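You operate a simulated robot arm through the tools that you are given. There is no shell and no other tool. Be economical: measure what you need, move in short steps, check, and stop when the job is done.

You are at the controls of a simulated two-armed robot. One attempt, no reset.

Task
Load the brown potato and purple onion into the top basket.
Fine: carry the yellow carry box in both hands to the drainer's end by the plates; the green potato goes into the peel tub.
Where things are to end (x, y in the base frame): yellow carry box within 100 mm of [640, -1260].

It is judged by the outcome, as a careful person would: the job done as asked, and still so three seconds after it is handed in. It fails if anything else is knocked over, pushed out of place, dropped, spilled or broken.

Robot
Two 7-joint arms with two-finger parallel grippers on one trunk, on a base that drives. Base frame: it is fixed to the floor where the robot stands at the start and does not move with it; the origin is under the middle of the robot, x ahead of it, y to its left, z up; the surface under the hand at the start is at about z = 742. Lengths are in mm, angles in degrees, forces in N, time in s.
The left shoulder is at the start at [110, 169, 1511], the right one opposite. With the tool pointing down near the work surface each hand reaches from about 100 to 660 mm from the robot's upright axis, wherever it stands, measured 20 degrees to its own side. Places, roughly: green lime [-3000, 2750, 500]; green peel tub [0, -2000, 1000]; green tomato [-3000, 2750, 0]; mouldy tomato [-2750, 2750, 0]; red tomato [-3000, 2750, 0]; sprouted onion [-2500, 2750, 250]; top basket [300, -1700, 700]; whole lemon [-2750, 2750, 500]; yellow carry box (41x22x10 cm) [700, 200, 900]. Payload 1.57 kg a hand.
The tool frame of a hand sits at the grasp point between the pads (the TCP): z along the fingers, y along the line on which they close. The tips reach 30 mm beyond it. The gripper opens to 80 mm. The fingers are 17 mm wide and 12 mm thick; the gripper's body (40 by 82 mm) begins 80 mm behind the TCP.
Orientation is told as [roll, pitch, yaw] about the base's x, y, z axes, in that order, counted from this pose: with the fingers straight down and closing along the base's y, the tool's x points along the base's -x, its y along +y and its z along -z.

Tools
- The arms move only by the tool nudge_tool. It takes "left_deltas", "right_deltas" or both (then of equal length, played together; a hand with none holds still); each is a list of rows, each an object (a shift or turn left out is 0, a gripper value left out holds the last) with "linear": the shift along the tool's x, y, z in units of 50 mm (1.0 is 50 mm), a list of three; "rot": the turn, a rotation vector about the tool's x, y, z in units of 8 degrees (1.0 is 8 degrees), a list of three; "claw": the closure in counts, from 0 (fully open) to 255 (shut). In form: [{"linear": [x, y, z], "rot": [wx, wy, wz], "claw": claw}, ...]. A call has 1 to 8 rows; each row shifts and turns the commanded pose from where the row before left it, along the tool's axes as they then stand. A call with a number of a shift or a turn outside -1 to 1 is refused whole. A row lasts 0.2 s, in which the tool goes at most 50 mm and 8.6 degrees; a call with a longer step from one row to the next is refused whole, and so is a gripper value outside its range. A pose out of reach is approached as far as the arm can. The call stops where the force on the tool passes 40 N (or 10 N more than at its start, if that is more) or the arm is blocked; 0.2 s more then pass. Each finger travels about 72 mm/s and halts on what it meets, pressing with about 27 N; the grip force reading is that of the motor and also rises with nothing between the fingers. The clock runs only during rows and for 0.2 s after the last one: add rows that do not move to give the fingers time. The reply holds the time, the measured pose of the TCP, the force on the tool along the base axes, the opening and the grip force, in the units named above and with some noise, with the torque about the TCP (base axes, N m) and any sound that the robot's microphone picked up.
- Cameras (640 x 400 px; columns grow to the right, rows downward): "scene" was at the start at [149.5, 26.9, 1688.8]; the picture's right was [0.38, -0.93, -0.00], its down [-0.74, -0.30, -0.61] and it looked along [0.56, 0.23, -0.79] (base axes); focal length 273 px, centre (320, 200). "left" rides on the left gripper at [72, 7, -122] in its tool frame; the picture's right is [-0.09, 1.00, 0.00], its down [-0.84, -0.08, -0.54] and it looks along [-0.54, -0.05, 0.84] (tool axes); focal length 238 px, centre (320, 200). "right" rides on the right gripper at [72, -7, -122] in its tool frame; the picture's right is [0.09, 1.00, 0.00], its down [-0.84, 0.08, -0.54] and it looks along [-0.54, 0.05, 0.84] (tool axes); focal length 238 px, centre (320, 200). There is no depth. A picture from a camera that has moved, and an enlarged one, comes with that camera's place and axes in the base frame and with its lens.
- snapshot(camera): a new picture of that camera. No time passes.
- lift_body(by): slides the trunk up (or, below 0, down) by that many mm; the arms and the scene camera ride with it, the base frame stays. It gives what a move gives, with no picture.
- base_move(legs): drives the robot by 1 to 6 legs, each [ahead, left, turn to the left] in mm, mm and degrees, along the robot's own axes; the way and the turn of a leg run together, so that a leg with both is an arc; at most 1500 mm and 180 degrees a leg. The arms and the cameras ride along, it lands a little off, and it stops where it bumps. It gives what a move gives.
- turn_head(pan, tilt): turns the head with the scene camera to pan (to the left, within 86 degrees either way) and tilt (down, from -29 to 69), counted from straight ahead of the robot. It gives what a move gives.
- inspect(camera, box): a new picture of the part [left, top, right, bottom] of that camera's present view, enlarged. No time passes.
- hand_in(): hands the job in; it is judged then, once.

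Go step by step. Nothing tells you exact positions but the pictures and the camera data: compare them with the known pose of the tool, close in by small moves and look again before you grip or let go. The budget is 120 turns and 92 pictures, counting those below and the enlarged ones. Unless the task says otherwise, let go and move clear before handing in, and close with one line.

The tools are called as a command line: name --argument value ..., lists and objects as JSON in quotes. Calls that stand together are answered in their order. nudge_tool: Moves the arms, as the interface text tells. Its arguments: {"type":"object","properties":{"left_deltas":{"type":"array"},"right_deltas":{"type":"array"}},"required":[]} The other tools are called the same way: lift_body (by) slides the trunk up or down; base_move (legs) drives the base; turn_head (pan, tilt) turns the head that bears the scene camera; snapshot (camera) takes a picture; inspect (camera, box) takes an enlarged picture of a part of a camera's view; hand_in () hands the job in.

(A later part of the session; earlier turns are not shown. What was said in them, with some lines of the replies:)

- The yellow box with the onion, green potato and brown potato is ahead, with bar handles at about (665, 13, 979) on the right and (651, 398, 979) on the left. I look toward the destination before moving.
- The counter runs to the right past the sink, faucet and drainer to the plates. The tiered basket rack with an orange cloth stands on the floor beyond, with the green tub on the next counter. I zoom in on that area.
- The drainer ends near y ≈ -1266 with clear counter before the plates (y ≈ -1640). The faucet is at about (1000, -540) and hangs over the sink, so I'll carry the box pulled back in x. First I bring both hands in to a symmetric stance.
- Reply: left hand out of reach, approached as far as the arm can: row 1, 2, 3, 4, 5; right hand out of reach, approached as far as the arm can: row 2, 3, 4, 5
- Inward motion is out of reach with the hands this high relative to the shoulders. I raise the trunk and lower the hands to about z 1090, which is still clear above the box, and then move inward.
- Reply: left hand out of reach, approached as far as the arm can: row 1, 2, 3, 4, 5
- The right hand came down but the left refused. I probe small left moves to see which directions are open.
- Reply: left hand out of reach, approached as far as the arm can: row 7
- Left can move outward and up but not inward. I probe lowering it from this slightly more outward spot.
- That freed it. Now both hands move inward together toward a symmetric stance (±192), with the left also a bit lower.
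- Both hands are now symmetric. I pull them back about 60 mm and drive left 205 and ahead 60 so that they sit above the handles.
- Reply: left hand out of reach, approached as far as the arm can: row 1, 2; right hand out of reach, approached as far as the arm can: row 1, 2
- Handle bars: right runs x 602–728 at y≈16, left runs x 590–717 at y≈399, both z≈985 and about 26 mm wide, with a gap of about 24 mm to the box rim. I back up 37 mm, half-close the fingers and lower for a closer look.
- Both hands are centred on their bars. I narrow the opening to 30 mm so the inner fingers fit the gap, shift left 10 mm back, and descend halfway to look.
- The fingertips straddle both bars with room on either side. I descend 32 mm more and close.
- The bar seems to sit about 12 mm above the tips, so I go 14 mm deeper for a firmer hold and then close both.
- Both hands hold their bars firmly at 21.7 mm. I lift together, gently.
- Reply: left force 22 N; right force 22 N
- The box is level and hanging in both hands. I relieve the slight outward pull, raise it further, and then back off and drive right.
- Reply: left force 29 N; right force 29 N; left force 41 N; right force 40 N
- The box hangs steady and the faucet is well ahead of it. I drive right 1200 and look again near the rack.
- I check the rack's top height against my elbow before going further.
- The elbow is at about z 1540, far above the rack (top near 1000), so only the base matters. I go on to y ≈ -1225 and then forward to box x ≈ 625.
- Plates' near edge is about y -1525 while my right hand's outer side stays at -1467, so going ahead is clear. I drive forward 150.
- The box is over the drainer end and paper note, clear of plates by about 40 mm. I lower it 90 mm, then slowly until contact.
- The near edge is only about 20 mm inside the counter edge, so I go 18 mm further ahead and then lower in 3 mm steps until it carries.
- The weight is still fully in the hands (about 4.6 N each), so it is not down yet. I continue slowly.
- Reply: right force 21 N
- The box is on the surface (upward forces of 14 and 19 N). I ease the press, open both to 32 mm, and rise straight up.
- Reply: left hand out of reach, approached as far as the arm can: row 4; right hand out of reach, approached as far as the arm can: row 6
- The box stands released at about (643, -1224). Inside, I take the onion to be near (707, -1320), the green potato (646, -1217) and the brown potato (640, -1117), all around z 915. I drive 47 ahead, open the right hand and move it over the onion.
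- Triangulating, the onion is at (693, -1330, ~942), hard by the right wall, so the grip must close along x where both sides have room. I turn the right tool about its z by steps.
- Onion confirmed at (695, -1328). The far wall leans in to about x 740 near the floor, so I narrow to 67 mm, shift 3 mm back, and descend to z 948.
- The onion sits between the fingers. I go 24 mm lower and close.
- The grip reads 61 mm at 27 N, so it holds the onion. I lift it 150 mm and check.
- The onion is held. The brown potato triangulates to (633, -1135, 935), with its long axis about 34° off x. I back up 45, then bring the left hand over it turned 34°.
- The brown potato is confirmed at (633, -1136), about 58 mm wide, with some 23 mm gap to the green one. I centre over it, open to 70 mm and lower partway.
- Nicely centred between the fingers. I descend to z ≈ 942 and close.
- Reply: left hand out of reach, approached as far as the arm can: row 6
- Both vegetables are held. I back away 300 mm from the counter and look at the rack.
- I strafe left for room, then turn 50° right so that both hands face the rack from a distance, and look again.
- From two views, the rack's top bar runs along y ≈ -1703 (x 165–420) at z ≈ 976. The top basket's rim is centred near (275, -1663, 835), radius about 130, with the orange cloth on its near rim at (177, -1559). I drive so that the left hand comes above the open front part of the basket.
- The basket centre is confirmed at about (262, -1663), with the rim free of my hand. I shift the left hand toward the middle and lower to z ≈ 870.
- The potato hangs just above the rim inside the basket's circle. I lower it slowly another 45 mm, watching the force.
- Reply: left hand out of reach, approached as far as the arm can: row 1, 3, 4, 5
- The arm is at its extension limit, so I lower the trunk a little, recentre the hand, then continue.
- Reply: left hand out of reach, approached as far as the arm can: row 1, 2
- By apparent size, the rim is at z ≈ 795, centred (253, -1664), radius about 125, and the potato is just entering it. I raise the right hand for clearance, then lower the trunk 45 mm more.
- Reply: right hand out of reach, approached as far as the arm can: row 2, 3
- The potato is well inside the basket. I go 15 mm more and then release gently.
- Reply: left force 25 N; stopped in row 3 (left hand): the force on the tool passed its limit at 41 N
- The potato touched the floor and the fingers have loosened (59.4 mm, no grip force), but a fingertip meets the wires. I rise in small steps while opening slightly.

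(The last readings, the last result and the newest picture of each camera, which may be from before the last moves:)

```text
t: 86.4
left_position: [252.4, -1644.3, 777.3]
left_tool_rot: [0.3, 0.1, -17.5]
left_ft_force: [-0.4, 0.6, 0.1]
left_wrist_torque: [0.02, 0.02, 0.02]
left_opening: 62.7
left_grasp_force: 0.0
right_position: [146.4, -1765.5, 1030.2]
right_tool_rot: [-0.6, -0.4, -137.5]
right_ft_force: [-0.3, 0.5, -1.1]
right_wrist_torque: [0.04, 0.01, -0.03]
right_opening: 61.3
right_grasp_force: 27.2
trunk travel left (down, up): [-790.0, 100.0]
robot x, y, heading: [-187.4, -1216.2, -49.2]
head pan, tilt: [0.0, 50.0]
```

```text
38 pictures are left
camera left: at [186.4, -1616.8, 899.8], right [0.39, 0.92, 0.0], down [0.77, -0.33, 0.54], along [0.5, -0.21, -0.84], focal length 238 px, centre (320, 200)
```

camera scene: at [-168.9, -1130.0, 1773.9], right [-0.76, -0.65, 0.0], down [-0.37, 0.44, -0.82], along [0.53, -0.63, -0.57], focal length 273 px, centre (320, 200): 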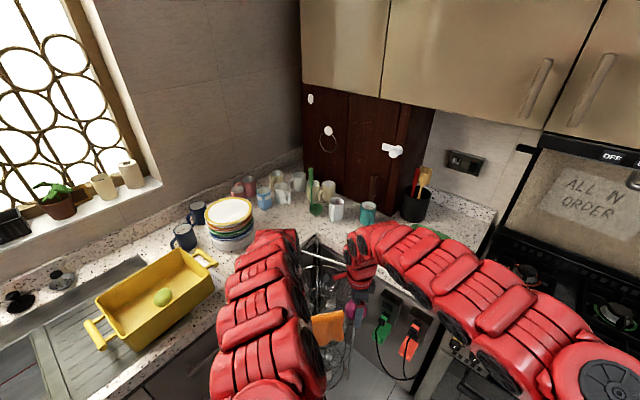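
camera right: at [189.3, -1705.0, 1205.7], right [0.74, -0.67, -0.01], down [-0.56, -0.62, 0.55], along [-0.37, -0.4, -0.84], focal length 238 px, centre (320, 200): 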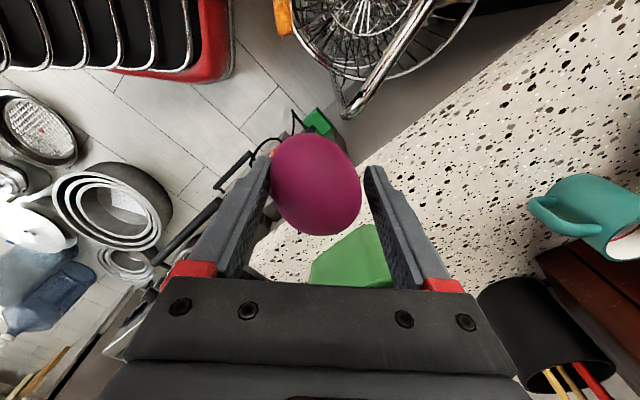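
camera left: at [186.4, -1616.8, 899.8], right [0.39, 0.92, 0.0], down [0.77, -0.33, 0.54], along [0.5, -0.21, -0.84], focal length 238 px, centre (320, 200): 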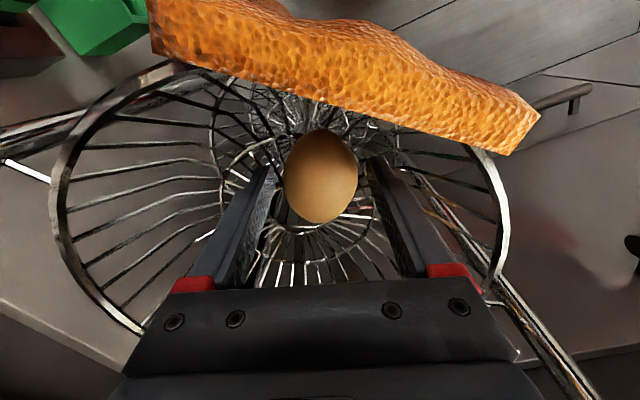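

The potato rests free in the basket. I withdraw the left hand upward.

nudge_tool --left_deltas '[{"linear": [0, 0, -0.4]}, {"linear": [0, 0, -0.6]}, {"linear": [0, 0, -0.8]}, {"linear": [0, 0, -0.8]}, {"linear": [0, 0, -0.8]}, {"linear": [0, 0, -0.8]}, {"linear": [0, 0, 0]}]'

lift_body --by 100

snapshot --camera "left"

```text
t: 88.0
left_position: [257.0, -1646.5, 986.0]
left_tool_rot: [0.2, 0.0, -17.4]
left_ft_force: [1.2, -0.4, 1.4]
left_wrist_torque: [0.01, 0.01, 0.01]
left_opening: 62.5
left_grasp_force: 0.0
left hand out of reach, approached as far as the arm can: row 5
right_position: [148.7, -1764.1, 1029.3]
right_tool_rot: [-0.7, -0.3, -137.4]
right_ft_force: [1.0, 0.9, -0.7]
right_wrist_torque: [0.02, 0.02, 0.0]
right_opening: 61.2
right_grasp_force: 26.6
trunk travel left (down, up): [-790.0, 100.0]
robot x, y, heading: [-189.0, -1217.1, -49.5]
head pan, tilt: [0.0, 50.0]
```

```text
t: 89.3
left_position: [254.7, -1649.2, 1085.3]
left_tool_rot: [0.3, 0.0, -17.5]
left_ft_force: [0.0, 0.5, 0.7]
left_wrist_torque: [0.01, -0.02, 0.0]
left_opening: 62.5
left_grasp_force: 0.0
right_position: [147.8, -1765.8, 1129.1]
right_tool_rot: [-0.6, -0.2, -137.5]
right_ft_force: [-0.1, -0.7, -0.3]
right_wrist_torque: [0.05, -0.02, 0.03]
right_opening: 61.2
right_grasp_force: 27.1
trunk travel left (down, up): [-890.0, 0.0]
robot x, y, heading: [-187.7, -1213.6, -49.3]
head pan, tilt: [0.0, 50.0]
```

```text
37 pictures are left
camera left: at [188.5, -1620.9, 1207.8], right [0.39, 0.92, 0.0], down [0.77, -0.33, 0.54], along [0.5, -0.21, -0.84], focal length 238 px, centre (320, 200)
```

left: 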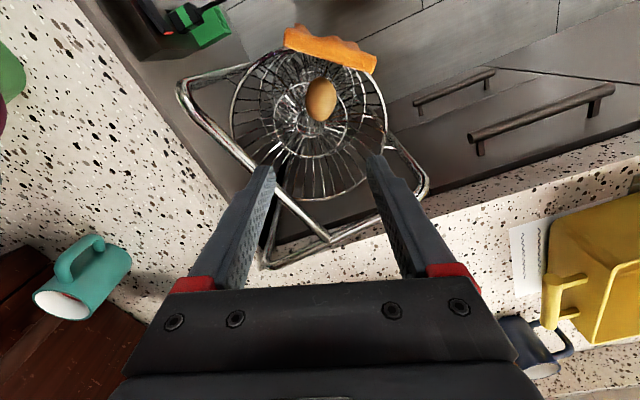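

The brown potato lies in the basket near (265, -1650). For the onion I aim at (228, -1688) beside it: I strafe left 111 mm, then turn the right tool so its body lies parallel to the rack's top bar.

base_move --legs '[[-7, 111, 0]]'

nudge_tool --right_deltas '[{"rot": [0, 0, -1]}, {"rot": [0, 0, -1]}, {"rot": [0, 0, -1]}, {"rot": [0, 0, -1]}, {"rot": [0, 0, -1]}, {"rot": [0, 0, -1]}, {"rot": [0, 0, -1]}, {"rot": [0, 0, -0.6]}]'

snapshot --camera "right"

```text
t: 90.5
left_position: [333.9, -1572.9, 1086.3]
left_tool_rot: [0.3, -0.1, -17.6]
left_ft_force: [0.9, 0.8, -0.1]
left_wrist_torque: [-0.02, -0.02, -0.02]
left_opening: 62.7
left_grasp_force: 0.1
right_position: [225.4, -1688.8, 1130.2]
right_tool_rot: [-0.6, -0.2, -137.5]
right_ft_force: [0.0, 0.0, -1.4]
right_wrist_torque: [-0.02, -0.05, -0.01]
right_opening: 60.9
right_grasp_force: 26.6
trunk travel left (down, up): [-890.0, 0.0]
robot x, y, heading: [-108.4, -1139.3, -49.5]
head pan, tilt: [0.0, 50.0]
```

```text
t: 92.3
left_position: [333.8, -1571.6, 1087.2]
left_tool_rot: [0.3, 0.1, -17.4]
left_ft_force: [-0.2, -0.2, -0.7]
left_wrist_torque: [-0.04, 0.03, -0.01]
left_opening: 62.5
left_grasp_force: 0.0
right_position: [227.0, -1688.9, 1131.2]
right_tool_rot: [-0.5, 0.4, -76.6]
right_ft_force: [0.9, 0.0, -1.6]
right_wrist_torque: [0.02, 0.01, -0.01]
right_opening: 61.3
right_grasp_force: 27.2
trunk travel left (down, up): [-890.0, 0.0]
robot x, y, heading: [-113.3, -1138.5, -49.4]
head pan, tilt: [0.0, 50.0]
```

```text
36 pictures are left
camera right: at [204.8, -1621.1, 1253.0], right [0.95, 0.32, -0.01], down [0.27, -0.8, 0.54], along [0.17, -0.51, -0.84], focal length 238 px, centre (320, 200)
```

right: 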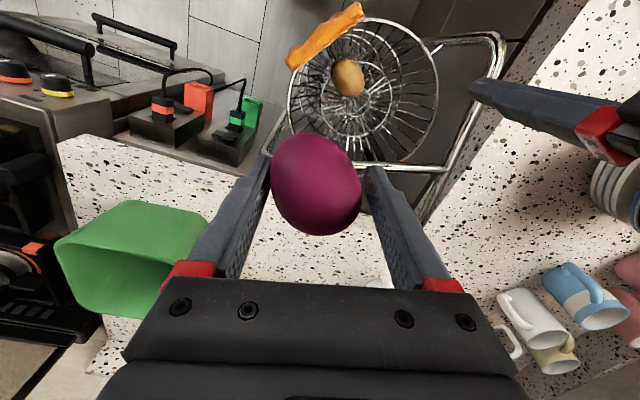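

Seen from here, the basket is centred near (290, -1668) and the potato sits on its cloth side, so the onion belongs on the other side at about (316, -1670). I shift the base, and move the idle left hand away from the rack's leg.

nudge_tool --left_deltas '[{"linear": [0, 0.75, 0]}, {"linear": [0, 0.75, 0]}, {"linear": [0, 0.75, 0]}, {"linear": [0, 0.75, 0]}, {"linear": [0, 0, 0]}]'

base_move --legs '[[44, 80, 0]]'

nudge_tool --right_deltas '[{"linear": [0, 0, 0.7]}, {"linear": [0, 0, 0.7]}, {"linear": [0, 0, 0.7]}, {"linear": [0, 0, 0]}]'

snapshot --camera "right"

```text
t: 93.5
left_position: [422.9, -1489.4, 1051.4]
left_tool_rot: [0.3, 0.0, -17.6]
left_ft_force: [0.3, 0.8, 0.6]
left_wrist_torque: [0.01, 0.01, 0.03]
left_opening: 63.0
left_grasp_force: 0.1
left hand out of reach, approached as far as the arm can: row 1, 2, 3, 4
right_position: [225.1, -1689.6, 1129.8]
right_tool_rot: [-0.5, 0.5, -76.7]
right_ft_force: [0.2, 0.7, -0.1]
right_wrist_torque: [0.01, -0.03, -0.01]
right_opening: 61.2
right_grasp_force: 27.3
trunk travel left (down, up): [-890.0, 0.0]
robot x, y, heading: [-112.4, -1140.9, -49.5]
head pan, tilt: [0.0, 50.0]
```

```text
t: 94.6
left_position: [510.1, -1474.5, 1053.0]
left_tool_rot: [0.4, 0.0, -17.5]
left_ft_force: [-1.1, 0.1, 0.4]
left_wrist_torque: [-0.01, -0.03, -0.02]
left_opening: 62.9
left_grasp_force: 0.1
right_position: [313.2, -1670.6, 1130.3]
right_tool_rot: [-0.4, 0.3, -76.7]
right_ft_force: [0.1, -0.2, -1.6]
right_wrist_torque: [-0.01, 0.01, 0.01]
right_opening: 61.4
right_grasp_force: 26.8
trunk travel left (down, up): [-890.0, 0.0]
robot x, y, heading: [-21.6, -1123.3, -49.4]
head pan, tilt: [0.0, 50.0]
```

```text
t: 95.6
left_position: [511.5, -1473.0, 1051.8]
left_tool_rot: [0.3, 0.1, -17.6]
left_ft_force: [0.4, 0.4, -0.1]
left_wrist_torque: [0.01, 0.01, 0.01]
left_opening: 62.6
left_grasp_force: 0.0
right_position: [313.9, -1670.2, 1025.0]
right_tool_rot: [-0.5, 0.4, -76.7]
right_ft_force: [0.5, -0.6, -1.5]
right_wrist_torque: [0.01, -0.01, 0.01]
right_opening: 61.3
right_grasp_force: 26.8
trunk travel left (down, up): [-890.0, 0.0]
robot x, y, heading: [-23.3, -1118.4, -49.7]
head pan, tilt: [0.0, 50.0]
```

```text
35 pictures are left
camera right: at [291.6, -1602.8, 1148.9], right [0.95, 0.32, -0.01], down [0.27, -0.8, 0.54], along [0.16, -0.51, -0.84], focal length 238 px, centre (320, 200)
```

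right: 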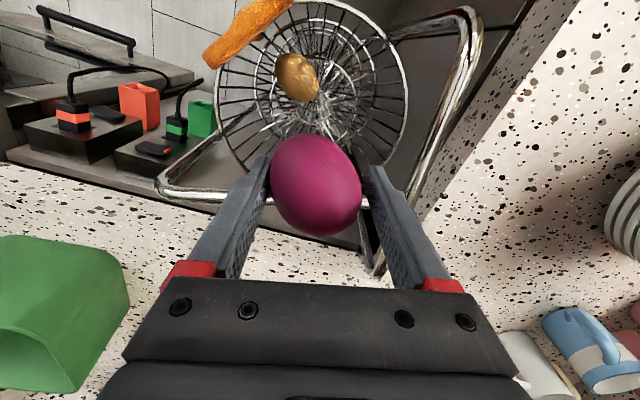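

Centre confirmed at (290, -1655), potato at (266, -1647). I move the onion 6 mm further in +x and descend toward the rim.

nudge_tool --right_deltas '[{"linear": [0, 0.14, 0.4]}, {"linear": [0, 0, 0.6]}, {"linear": [0, 0, 0.6]}, {"linear": [0, 0, 0.6]}, {"linear": [0, 0, 0.6]}, {"linear": [0, 0, 0.5]}, {"linear": [0, 0, 0]}]'

snapshot --camera "right"

```text
t: 97.2
left_position: [512.6, -1473.1, 1052.2]
left_tool_rot: [0.3, 0.1, -17.6]
left_ft_force: [0.0, 0.4, 1.0]
left_wrist_torque: [0.0, 0.0, 0.0]
left_opening: 62.8
left_grasp_force: 0.0
right_position: [313.3, -1661.1, 880.1]
right_tool_rot: [-0.5, 0.3, -76.7]
right_ft_force: [-0.2, -0.4, -1.2]
right_wrist_torque: [0.02, 0.01, 0.0]
right_opening: 61.0
right_grasp_force: 27.2
right hand out of reach, approached as far as the arm can: row 6
trunk travel left (down, up): [-890.0, 0.0]
robot x, y, heading: [-20.4, -1120.0, -49.7]
head pan, tilt: [0.0, 50.0]
```

```text
34 pictures are left
camera right: at [292.1, -1593.3, 1003.1], right [0.95, 0.32, -0.01], down [0.27, -0.8, 0.54], along [0.16, -0.51, -0.84], focal length 238 px, centre (320, 200)
```

right: 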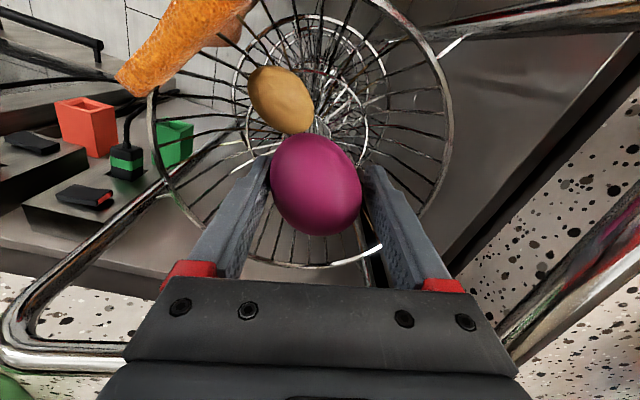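

Well placed. I nudge the base 10 mm ahead and lower with the trunk.

base_move --legs '[[10, 0, 0]]'

lift_body --by -65

snapshot --camera "right"

```text
t: 98.0
left_position: [517.4, -1478.9, 1054.5]
left_tool_rot: [0.1, -0.2, -17.6]
left_ft_force: [-0.2, 0.2, 0.2]
left_wrist_torque: [-0.02, -0.05, -0.03]
left_opening: 62.9
left_grasp_force: 0.0
right_position: [319.5, -1665.6, 881.1]
right_tool_rot: [-0.5, 0.2, -76.7]
right_ft_force: [0.1, 1.2, -1.1]
right_wrist_torque: [-0.03, 0.0, -0.01]
right_opening: 61.2
right_grasp_force: 26.1
trunk travel left (down, up): [-890.0, 0.0]
robot x, y, heading: [-12.2, -1129.8, -49.4]
head pan, tilt: [0.0, 50.0]
```

```text
t: 99.0
left_position: [518.1, -1480.7, 987.7]
left_tool_rot: [0.3, 0.0, -17.6]
left_ft_force: [0.1, -0.7, 0.1]
left_wrist_torque: [-0.03, 0.02, 0.01]
left_opening: 62.6
left_grasp_force: 0.2
right_position: [320.3, -1667.5, 814.7]
right_tool_rot: [-0.5, 0.3, -76.7]
right_ft_force: [-0.3, 0.0, -0.7]
right_wrist_torque: [0.01, -0.03, 0.02]
right_opening: 61.2
right_grasp_force: 26.5
trunk travel left (down, up): [-825.0, 65.0]
robot x, y, heading: [-13.5, -1131.5, -49.6]
head pan, tilt: [0.0, 50.0]
```

```text
33 pictures are left
camera right: at [298.6, -1600.2, 938.4], right [0.95, 0.32, -0.01], down [0.27, -0.8, 0.54], along [0.16, -0.51, -0.84], focal length 238 px, centre (320, 200)
```

right: 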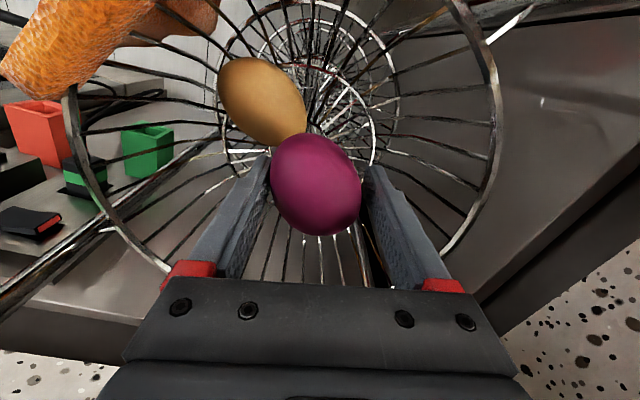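

I lower 25 mm more and open the fingers partway.

lift_body --by -25

nudge_tool --right_deltas '[{"linear": [0, 0, 0], "claw": 40}, {"linear": [0, 0, 0]}, {"linear": [0, 0, 0]}]'

snapshot --camera "right"

```text
t: 99.7
left_position: [518.5, -1479.2, 962.2]
left_tool_rot: [0.3, 0.0, -17.6]
left_ft_force: [0.4, -0.4, 0.1]
left_wrist_torque: [-0.03, -0.06, 0.0]
left_opening: 62.6
left_grasp_force: 0.0
right_position: [320.7, -1667.6, 789.4]
right_tool_rot: [-0.6, 0.3, -76.7]
right_ft_force: [-0.1, 0.4, -1.3]
right_wrist_torque: [-0.01, 0.0, -0.01]
right_opening: 61.1
right_grasp_force: 26.8
trunk travel left (down, up): [-800.0, 90.0]
robot x, y, heading: [-14.7, -1127.3, -49.5]
head pan, tilt: [0.0, 50.0]
```

```text
t: 100.5
left_position: [517.5, -1480.2, 962.0]
left_tool_rot: [0.3, 0.1, -17.6]
left_ft_force: [0.4, 0.6, 0.3]
left_wrist_torque: [0.02, 0.05, 0.01]
left_opening: 63.1
left_grasp_force: 0.0
right_position: [320.4, -1668.0, 789.8]
right_tool_rot: [-0.5, 0.3, -76.7]
right_ft_force: [0.6, -0.1, 0.9]
right_wrist_torque: [0.0, 0.01, -0.03]
right_opening: 67.5
right_grasp_force: 0.0
trunk travel left (down, up): [-800.0, 90.0]
robot x, y, heading: [-12.3, -1128.8, -49.8]
head pan, tilt: [0.0, 50.0]
```

```text
32 pictures are left
camera right: at [298.8, -1600.4, 913.1], right [0.95, 0.32, -0.01], down [0.27, -0.8, 0.54], along [0.16, -0.51, -0.84], focal length 238 px, centre (320, 200)
```

right: 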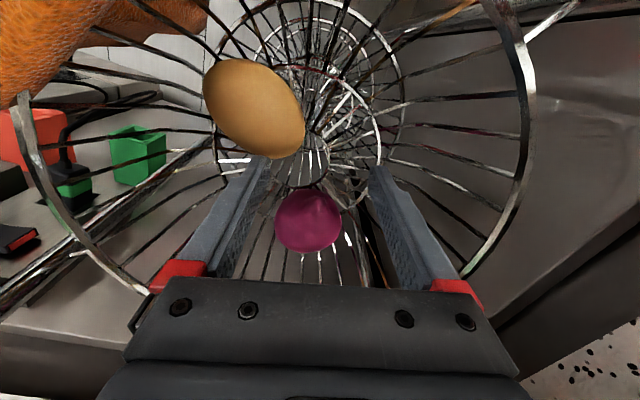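

The onion dropped to the far side of the bowl. I raise the hand straight up and look at where it has settled.

lift_body --by 90

snapshot --camera "right"

```text
t: 101.8
left_position: [518.4, -1479.9, 1052.6]
left_tool_rot: [0.3, 0.1, -17.6]
left_ft_force: [0.2, -1.0, 0.6]
left_wrist_torque: [-0.01, -0.03, 0.0]
left_opening: 62.6
left_grasp_force: 0.1
right_position: [320.1, -1668.1, 880.2]
right_tool_rot: [-0.5, 0.5, -76.7]
right_ft_force: [0.3, 0.0, -0.2]
right_wrist_torque: [-0.02, 0.04, -0.03]
right_opening: 67.1
right_grasp_force: 0.1
trunk travel left (down, up): [-890.0, 0.0]
robot x, y, heading: [-11.0, -1127.4, -49.7]
head pan, tilt: [0.0, 50.0]
```

```text
31 pictures are left
camera right: at [298.8, -1600.5, 1003.0], right [0.95, 0.32, -0.01], down [0.27, -0.8, 0.54], along [0.16, -0.51, -0.84], focal length 238 px, centre (320, 200)
```

right: 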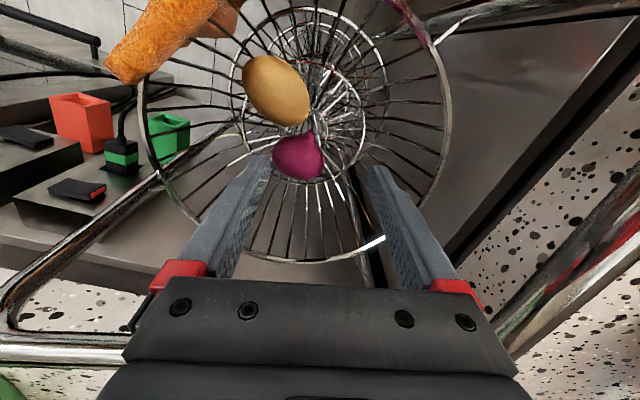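

inspect --camera "right" --box '[200, 20, 420, 220]'

```text
2.00 times, centred on (310, 120) of right
camera zoom: at [298.8, -1600.5, 1003.0], right [0.95, 0.32, -0.01], down [0.27, -0.8, 0.54], along [0.16, -0.51, -0.84], focal length 477 px, centre (340, 360)
```

zoom: 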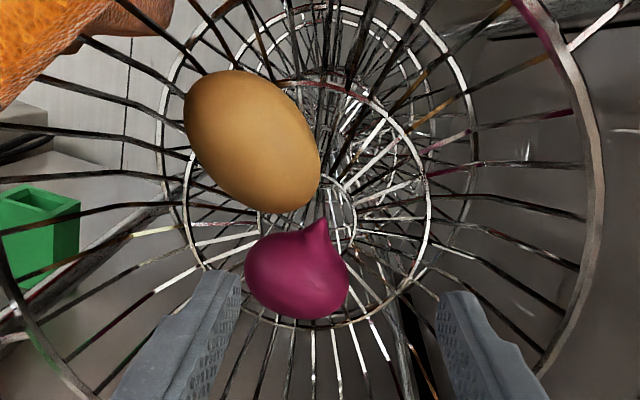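

Both vegetables rest in the top basket. I raise the right hand, back off along my heading, and turn back to face the counter.

nudge_tool --right_deltas '[{"linear": [0, 0, -0.6]}, {"linear": [0, 0, -0.8]}, {"linear": [0, 0, -0.8]}, {"linear": [0, 0, -0.8]}, {"linear": [0, 0, -0.8]}, {"linear": [0, 0, 0]}]'

base_move --legs '[[-250, 0, 0], [0, 0, 49.6]]'

turn_head --pan 0 --tilt 35

snapshot --camera "scene"

```text
t: 103.2
left_position: [518.6, -1478.8, 1051.9]
left_tool_rot: [0.3, 0.1, -17.6]
left_ft_force: [0.1, -0.4, 0.7]
left_wrist_torque: [-0.03, 0.03, 0.0]
left_opening: 62.8
left_grasp_force: 0.0
right_position: [323.3, -1672.5, 1070.0]
right_tool_rot: [-0.6, 0.0, -76.9]
right_ft_force: [0.0, 0.4, -0.6]
right_wrist_torque: [-0.05, -0.01, 0.0]
right_opening: 67.4
right_grasp_force: 0.1
right hand out of reach, approached as far as the arm can: row 5
trunk travel left (down, up): [-890.0, 0.0]
robot x, y, heading: [-10.1, -1128.7, -49.8]
head pan, tilt: [0.0, 50.0]
```

```text
t: 107.2
left_position: [433.8, -756.5, 1051.5]
left_tool_rot: [0.3, 0.0, 32.5]
left_ft_force: [0.2, -0.6, 1.2]
left_wrist_torque: [0.01, 0.0, 0.01]
left_opening: 62.8
left_grasp_force: 0.0
right_position: [458.3, -1031.1, 1070.8]
right_tool_rot: [-0.4, 0.1, -26.8]
right_ft_force: [0.3, 0.3, 0.0]
right_wrist_torque: [-0.03, 0.01, 0.02]
right_opening: 67.3
right_grasp_force: 0.1
trunk travel left (down, up): [-890.0, 0.0]
robot x, y, heading: [-178.7, -939.5, 0.5]
head pan, tilt: [0.0, 50.0]
```

```text
t: 108.0
left_position: [433.8, -757.1, 1052.1]
left_tool_rot: [0.3, 0.1, 32.6]
left_ft_force: [-0.1, 0.8, 0.0]
left_wrist_torque: [0.01, 0.0, -0.02]
left_opening: 62.8
left_grasp_force: 0.2
right_position: [458.6, -1030.3, 1069.5]
right_tool_rot: [-0.6, 0.1, -26.8]
right_ft_force: [-0.4, 0.3, 0.0]
right_wrist_torque: [0.02, 0.02, 0.01]
right_opening: 67.3
right_grasp_force: 0.0
trunk travel left (down, up): [-890.0, 0.0]
robot x, y, heading: [-172.4, -934.4, 0.7]
head pan, tilt: [0.0, 35.0]
```

```text
29 pictures are left
camera scene: at [-7.0, -938.4, 1778.9], right [0.01, -1.0, 0.0], down [-0.57, -0.01, -0.82], along [0.82, 0.01, -0.57], focal length 273 px, centre (320, 200)
```

scene: 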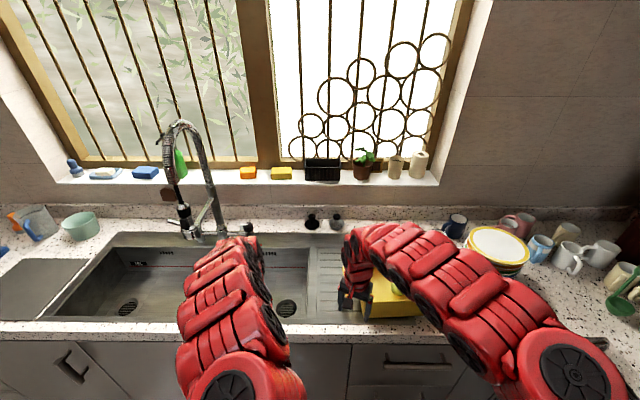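

Facing the counter again, the box and green potato look undisturbed. I drive so the right hand is above the green potato.

base_move --legs '[[0, -186, 0], [178, 0, -0.6]]'

snapshot --camera "right"

```text
t: 110.6
left_position: [611.9, -948.6, 1053.6]
left_tool_rot: [0.2, 0.0, 31.9]
left_ft_force: [-0.5, -1.2, 0.1]
left_wrist_torque: [-0.01, -0.05, 0.01]
left_opening: 62.7
left_grasp_force: 0.0
right_position: [632.5, -1223.9, 1070.9]
right_tool_rot: [-0.5, -0.1, -27.4]
right_ft_force: [-0.1, -0.2, -0.2]
right_wrist_torque: [-0.01, 0.02, 0.03]
right_opening: 67.4
right_grasp_force: 0.0
trunk travel left (down, up): [-890.0, 0.0]
robot x, y, heading: [0.9, -1124.9, -0.4]
head pan, tilt: [0.0, 35.0]
```

```text
28 pictures are left
camera right: at [567.2, -1195.7, 1193.2], right [0.38, 0.93, -0.01], down [0.78, -0.31, 0.54], along [0.5, -0.21, -0.84], focal length 238 px, centre (320, 200)
```

right: 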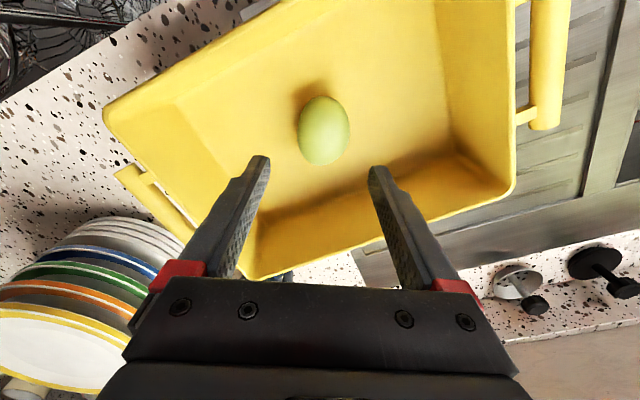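

The green potato is at (637, -1223), its long axis along the tool's x, so the current turn suits a grip. I centre, open to 72 mm, and go down in two stages.

nudge_tool --right_deltas '[{"linear": [-0.08, 0.06, 0.3], "claw": 25}, {"linear": [0, 0, 0.5]}, {"linear": [0, 0, 0.5]}, {"linear": [0, 0, 0.4]}, {"linear": [0, 0, 0]}]'

snapshot --camera "right"

```text
t: 111.8
left_position: [614.9, -950.1, 1051.7]
left_tool_rot: [0.3, 0.1, 32.0]
left_ft_force: [-0.1, 0.3, 0.3]
left_wrist_torque: [0.02, 0.03, 0.0]
left_opening: 62.5
left_grasp_force: 0.1
right_position: [639.9, -1224.0, 985.0]
right_tool_rot: [-0.7, 0.1, -27.4]
right_ft_force: [-0.1, 0.7, 0.5]
right_wrist_torque: [0.0, 0.01, 0.01]
right_opening: 72.1
right_grasp_force: 0.0
trunk travel left (down, up): [-890.0, 0.0]
robot x, y, heading: [2.1, -1122.6, -0.1]
head pan, tilt: [0.0, 35.0]
```

```text
27 pictures are left
camera right: at [574.2, -1195.9, 1107.1], right [0.38, 0.93, -0.01], down [0.78, -0.31, 0.54], along [0.5, -0.21, -0.84], focal length 238 px, centre (320, 200)
```

right: 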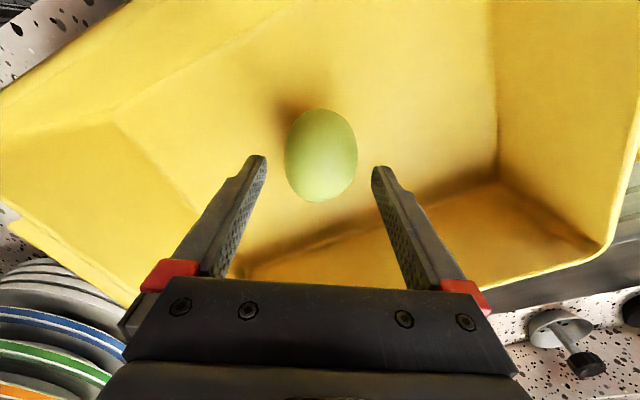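

Centred. I descend 43 mm, close, and lift.

nudge_tool --right_deltas '[{"linear": [0, 0, 0.3]}, {"linear": [0, 0, 0.3]}, {"linear": [0, 0, 0.26]}, {"linear": [0, 0, 0]}, {"linear": [0, 0, 0], "claw": 255}, {"linear": [0, 0, 0]}, {"linear": [0, 0, 0]}, {"linear": [0, 0, 0]}]'

nudge_tool --right_deltas '[{"linear": [0, 0, -0.3]}, {"linear": [0, 0, -0.5]}, {"linear": [0, 0, -0.5]}, {"linear": [0, 0, -0.5]}, {"linear": [0, 0, -0.5]}, {"linear": [0, 0, -0.5]}, {"linear": [0, 0, 0]}]'

snapshot --camera "right"

```text
t: 113.6
left_position: [614.7, -948.2, 1051.2]
left_tool_rot: [0.4, 0.1, 31.9]
left_ft_force: [0.5, 0.1, -1.2]
left_wrist_torque: [0.0, 0.0, 0.04]
left_opening: 62.3
left_grasp_force: 0.0
right_position: [639.9, -1222.8, 941.3]
right_tool_rot: [-0.4, 0.1, -27.4]
right_ft_force: [0.2, -0.1, 0.3]
right_wrist_torque: [-0.06, -0.03, 0.01]
right_opening: 54.3
right_grasp_force: 27.5
trunk travel left (down, up): [-890.0, 0.0]
robot x, y, heading: [3.0, -1126.7, -0.0]
head pan, tilt: [0.0, 35.0]
```

```text
t: 115.2
left_position: [613.4, -947.6, 1053.5]
left_tool_rot: [0.2, 0.2, 31.9]
left_ft_force: [0.5, -0.1, 0.3]
left_wrist_torque: [-0.01, 0.0, 0.01]
left_opening: 62.6
left_grasp_force: 0.1
right_position: [638.9, -1220.0, 1083.1]
right_tool_rot: [-0.6, 0.0, -27.3]
right_ft_force: [-0.2, 0.4, -1.2]
right_wrist_torque: [-0.02, -0.03, -0.02]
right_opening: 54.0
right_grasp_force: 26.9
trunk travel left (down, up): [-890.0, 0.0]
robot x, y, heading: [3.2, -1124.4, -0.3]
head pan, tilt: [0.0, 35.0]
```

```text
26 pictures are left
camera right: at [574.0, -1192.9, 1205.2], right [0.38, 0.93, -0.01], down [0.78, -0.31, 0.54], along [0.5, -0.21, -0.84], focal length 238 px, centre (320, 200)
```

right: 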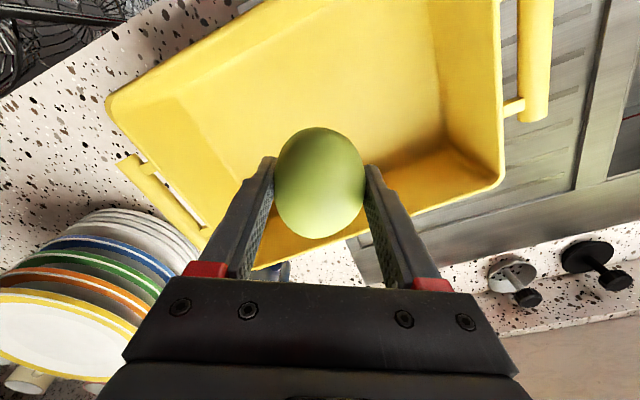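

The green potato is held. I place the tub near (0, -2045), rim about z 985, on the next counter. I raise the left hand a bit for clearance, back up, turn 60° right, and look.

nudge_tool --left_deltas '[{"linear": [0, 0, -0.4]}, {"linear": [0, 0, -0.4]}, {"linear": [0, 0, 0]}]'

base_move --legs '[[-240, 0, 0], [0, 0, -60]]'

snapshot --camera "right"

snapshot --camera "left"

```text
t: 116.0
left_position: [630.0, -948.5, 1086.1]
left_tool_rot: [0.4, 0.2, 32.0]
left_ft_force: [0.5, -1.3, -0.5]
left_wrist_torque: [-0.01, 0.02, 0.0]
left_opening: 62.6
left_grasp_force: 0.1
left hand out of reach, approached as far as the arm can: row 1, 2
right_position: [640.5, -1221.5, 1081.9]
right_tool_rot: [-0.7, 0.1, -27.4]
right_ft_force: [0.3, 0.2, -1.5]
right_wrist_torque: [0.0, 0.02, 0.01]
right_opening: 54.1
right_grasp_force: 27.0
trunk travel left (down, up): [-890.0, 0.0]
robot x, y, heading: [2.1, -1128.6, -0.4]
head pan, tilt: [0.0, 35.0]
```

```text
t: 120.4
left_position: [232.5, -1577.6, 1085.5]
left_tool_rot: [0.4, 0.2, -28.0]
left_ft_force: [0.2, -0.6, 0.1]
left_wrist_torque: [0.0, 0.03, 0.02]
left_opening: 62.6
left_grasp_force: 0.0
right_position: [1.6, -1726.2, 1082.7]
right_tool_rot: [-0.6, 0.1, -87.3]
right_ft_force: [-0.3, 0.1, -1.5]
right_wrist_torque: [0.03, 0.0, -0.04]
right_opening: 53.9
right_grasp_force: 27.2
trunk travel left (down, up): [-890.0, 0.0]
robot x, y, heading: [-239.1, -1124.5, -59.9]
head pan, tilt: [0.0, 35.0]
```

```text
25 pictures are left
camera right: at [-8.5, -1654.8, 1204.5], right [0.99, 0.14, -0.01], down [0.12, -0.83, 0.54], along [0.07, -0.54, -0.84], focal length 238 px, centre (320, 200)
```

right: 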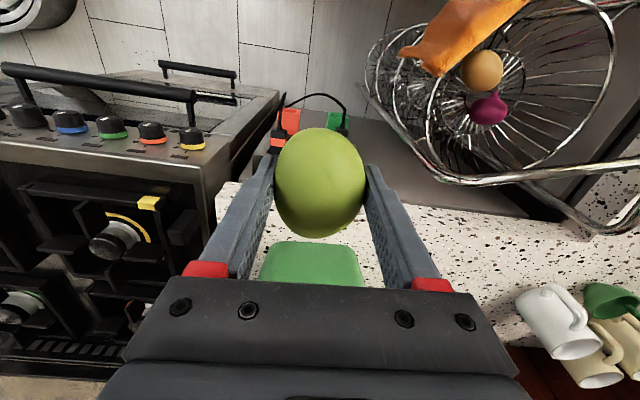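

```text
24 pictures are left
camera left: at [170.9, -1539.0, 1207.1], right [0.55, 0.84, 0.01], down [0.7, -0.46, 0.54], along [0.45, -0.29, -0.84], focal length 238 px, centre (320, 200)
```

left: 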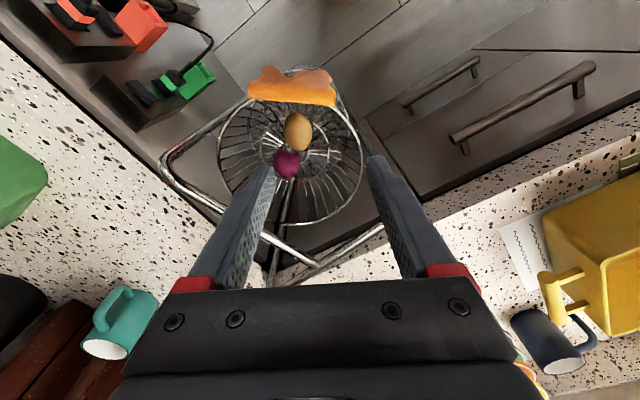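

The tub's near bottom edge shows at about (17, -1955), so its centre is around (12, -2045). I drive the first 200 mm toward it.

base_move --legs '[[175, -96, 0]]'

snapshot --camera "right"

snapshot --camera "scene"

```text
t: 122.0
left_position: [235.7, -1774.8, 1085.6]
left_tool_rot: [0.4, 0.1, -27.9]
left_ft_force: [-0.2, 1.1, 0.0]
left_wrist_torque: [-0.04, 0.01, 0.01]
left_opening: 62.8
left_grasp_force: 0.1
right_position: [5.0, -1923.2, 1082.8]
right_tool_rot: [-0.5, 0.1, -87.1]
right_ft_force: [-0.3, 0.7, -1.1]
right_wrist_torque: [-0.01, 0.02, 0.01]
right_opening: 54.1
right_grasp_force: 27.3
trunk travel left (down, up): [-890.0, 0.0]
robot x, y, heading: [-231.8, -1324.3, -59.9]
head pan, tilt: [0.0, 35.0]
```

```text
23 pictures are left
camera right: at [-3.6, -1852.0, 1205.6], right [0.99, 0.14, -0.01], down [0.12, -0.83, 0.54], along [0.07, -0.54, -0.84], focal length 238 px, centre (320, 200)
```

right: 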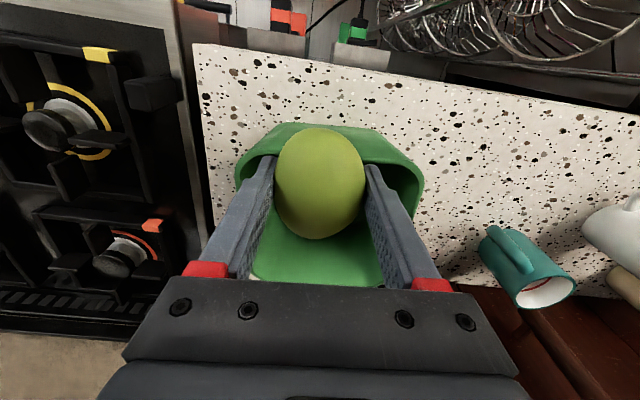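

```text
22 pictures are left
camera scene: at [-147.6, -1467.9, 1779.3], right [-0.86, -0.5, 0.0], down [-0.29, 0.49, -0.82], along [0.41, -0.71, -0.57], focal length 273 px, centre (320, 200)
```

scene: 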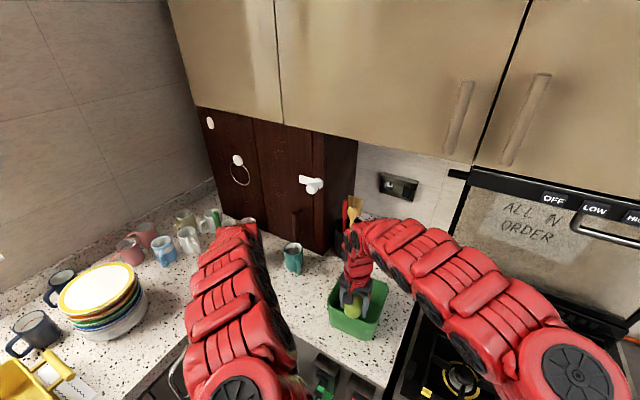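

The tub's opening spans roughly y -1935 to -2140, centre about (20, -2025). I go the last 100 mm.

base_move --legs '[[94, -37, 0]]'

snapshot --camera "right"

inspect --camera "scene" --box '[260, 160, 460, 300]'

```text
t: 123.2
left_position: [252.1, -1872.7, 1086.7]
left_tool_rot: [0.4, 0.1, -27.7]
left_ft_force: [0.4, -0.4, 0.4]
left_wrist_torque: [-0.04, -0.03, -0.02]
left_opening: 62.5
left_grasp_force: 0.0
right_position: [20.5, -2021.8, 1082.7]
right_tool_rot: [-0.5, -0.1, -87.0]
right_ft_force: [0.6, -0.8, -0.9]
right_wrist_torque: [-0.02, 0.01, 0.0]
right_opening: 53.8
right_grasp_force: 26.7
trunk travel left (down, up): [-890.0, 0.0]
robot x, y, heading: [-215.4, -1423.6, -59.6]
head pan, tilt: [0.0, 35.0]
```

```text
21 pictures are left
camera right: at [12.3, -1950.4, 1205.7], right [0.99, 0.14, -0.01], down [0.13, -0.83, 0.54], along [0.07, -0.54, -0.84], focal length 238 px, centre (320, 200)
```

right: 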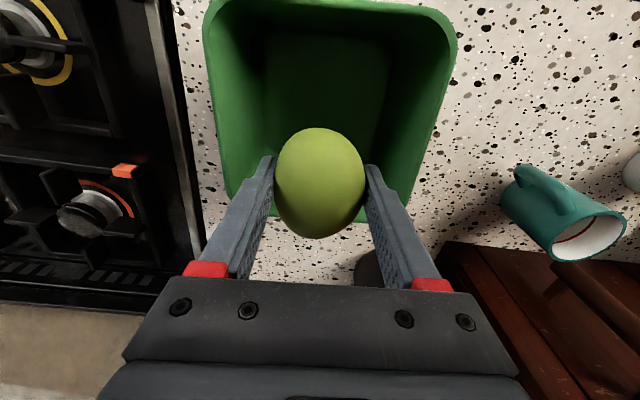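

```text
2.86 times, centred on (360, 230) of scene
camera zoom: at [-132.4, -1566.5, 1779.4], right [-0.86, -0.5, 0.0], down [-0.29, 0.49, -0.82], along [0.41, -0.71, -0.57], focal length 781 px, centre (206, 114)
```

zoom: 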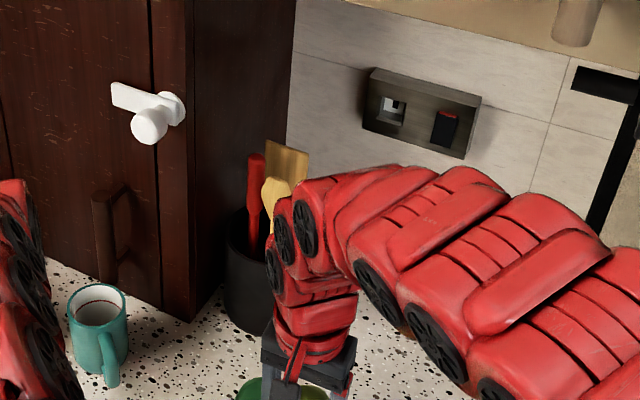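

The hand is centred over the tub opening (y -1927 to -2112). I lower to z ≈ 948 and check.

nudge_tool --right_deltas '[{"linear": [0, 0, 0.5]}, {"linear": [0, 0, 0.5]}, {"linear": [0, 0, 0.5]}, {"linear": [0, 0, 0.5]}, {"linear": [0, 0, 0.4]}, {"linear": [0, 0, 0.3]}, {"linear": [0, 0, 0]}]'

snapshot --camera "right"

```text
t: 124.8
left_position: [251.8, -1875.4, 1085.6]
left_tool_rot: [0.4, 0.2, -27.7]
left_ft_force: [0.2, 0.4, -0.2]
left_wrist_torque: [-0.02, 0.04, 0.01]
left_opening: 63.0
left_grasp_force: 0.1
right_position: [19.4, -2023.1, 947.7]
right_tool_rot: [-0.5, 0.0, -87.1]
right_ft_force: [-0.1, 0.5, -1.3]
right_wrist_torque: [-0.02, -0.04, 0.01]
right_opening: 54.1
right_grasp_force: 27.1
trunk travel left (down, up): [-890.0, 0.0]
robot x, y, heading: [-214.1, -1423.3, -59.7]
head pan, tilt: [0.0, 35.0]
```

```text
19 pictures are left
camera right: at [11.6, -1952.9, 1070.4], right [0.99, 0.14, -0.01], down [0.13, -0.83, 0.54], along [0.07, -0.54, -0.84], focal length 238 px, centre (320, 200)
```

right: 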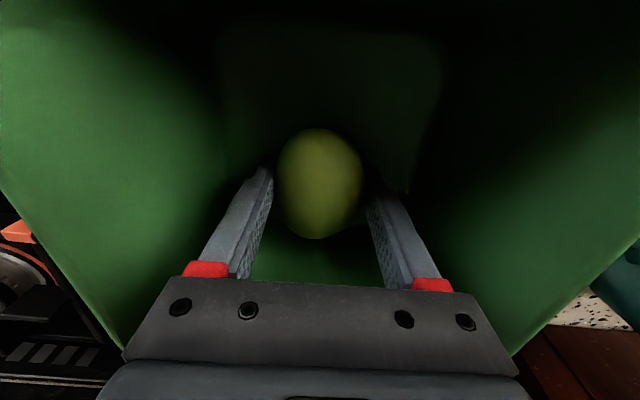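

The potato is well inside the tub. I release it and rise.

nudge_tool --right_deltas '[{"linear": [0, 0, 0], "claw": 30}, {"linear": [0, 0, 0]}, {"linear": [0, 0, 0]}, {"linear": [0, 0, -0.3]}, {"linear": [0, 0, -0.7]}, {"linear": [0, 0, -0.7]}, {"linear": [0, 0, -0.6]}, {"linear": [0, 0, -0.4]}]'

snapshot --camera "right"

```text
t: 126.6
left_position: [249.9, -1875.9, 1085.9]
left_tool_rot: [0.6, 0.2, -27.6]
left_ft_force: [-0.6, -0.3, 0.4]
left_wrist_torque: [0.03, -0.01, -0.01]
left_opening: 62.6
left_grasp_force: 0.0
right_position: [20.1, -2048.0, 1077.4]
right_tool_rot: [-0.7, -1.6, -88.0]
right_ft_force: [-0.4, -0.6, 0.5]
right_wrist_torque: [0.03, -0.06, 0.05]
right_opening: 70.7
right_grasp_force: 0.1
right hand out of reach, approached as far as the arm can: row 8
trunk travel left (down, up): [-890.0, 0.0]
robot x, y, heading: [-214.8, -1423.5, -59.8]
head pan, tilt: [0.0, 35.0]
```

```text
18 pictures are left
camera right: at [12.4, -1973.2, 1198.2], right [0.99, 0.13, -0.01], down [0.11, -0.82, 0.56], along [0.06, -0.56, -0.83], focal length 238 px, centre (320, 200)
```

right: 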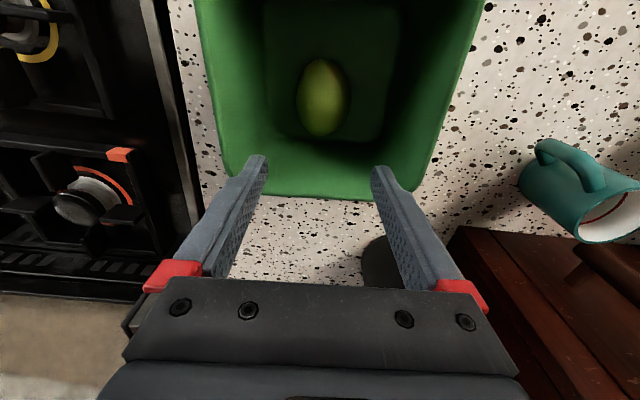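

The green potato lies in the tub. I back out the way I came and take a final look at the box, basket and tub.

base_move --legs '[[-94, 37, 0], [-220, 100, 0]]'

snapshot --camera "scene"

snapshot --camera "left"

snapshot --camera "right"

```text
t: 129.1
left_position: [210.4, -1536.9, 1085.1]
left_tool_rot: [0.4, 0.3, -27.8]
left_ft_force: [-0.4, 0.8, 0.0]
left_wrist_torque: [-0.01, 0.01, -0.03]
left_opening: 62.7
left_grasp_force: 0.1
right_position: [-19.2, -1708.6, 1076.3]
right_tool_rot: [-0.9, -1.7, -88.2]
right_ft_force: [0.3, 0.5, -0.4]
right_wrist_torque: [0.01, 0.0, 0.01]
right_opening: 70.3
right_grasp_force: 0.1
trunk travel left (down, up): [-890.0, 0.0]
robot x, y, heading: [-257.2, -1084.0, -59.8]
head pan, tilt: [0.0, 35.0]
```

```text
17 pictures are left
camera scene: at [-172.0, -1231.7, 1778.8], right [-0.86, -0.5, 0.0], down [-0.29, 0.5, -0.82], along [0.41, -0.71, -0.57], focal length 273 px, centre (320, 200)
```

scene: 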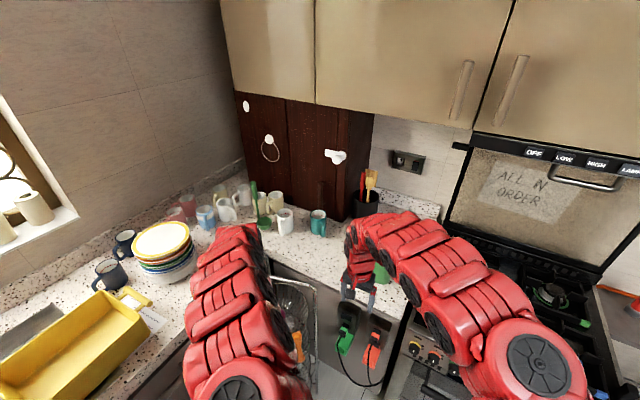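

```text
16 pictures are left
camera left: at [151.2, -1498.2, 1206.8], right [0.55, 0.84, 0.01], down [0.7, -0.46, 0.54], along [0.45, -0.29, -0.84], focal length 238 px, centre (320, 200)
```

left: 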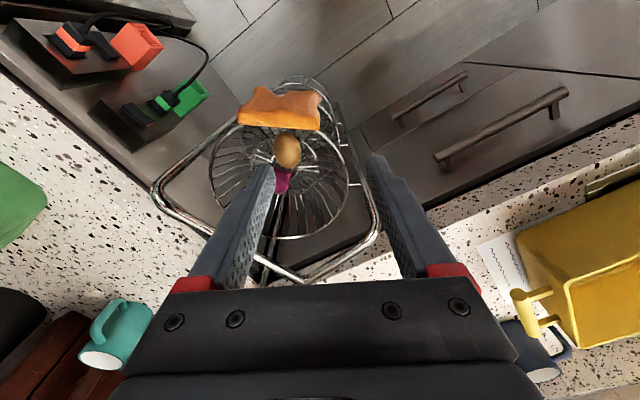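

```text
15 pictures are left
camera right: at [-27.1, -1633.6, 1197.9], right [0.99, 0.12, -0.02], down [0.11, -0.82, 0.57], along [0.06, -0.56, -0.82], focal length 238 px, centre (320, 200)
```

right: 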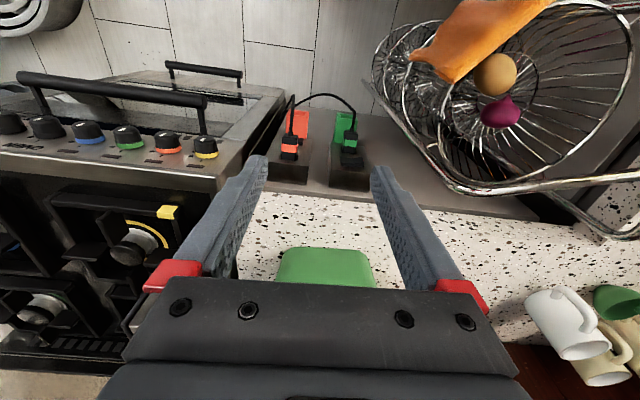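

The box stands by the plates, the brown potato and onion are in the top basket, the green potato is in the tub, and the hands are clear. I hand in.

hand_in

```text
The job is handed in.
```

The job is done and handed in: the brown potato and purple onion are in the top basket and the green potato is in the peel tub. The yellow box is at about [643, -1224], roughly 36 mm from its target.
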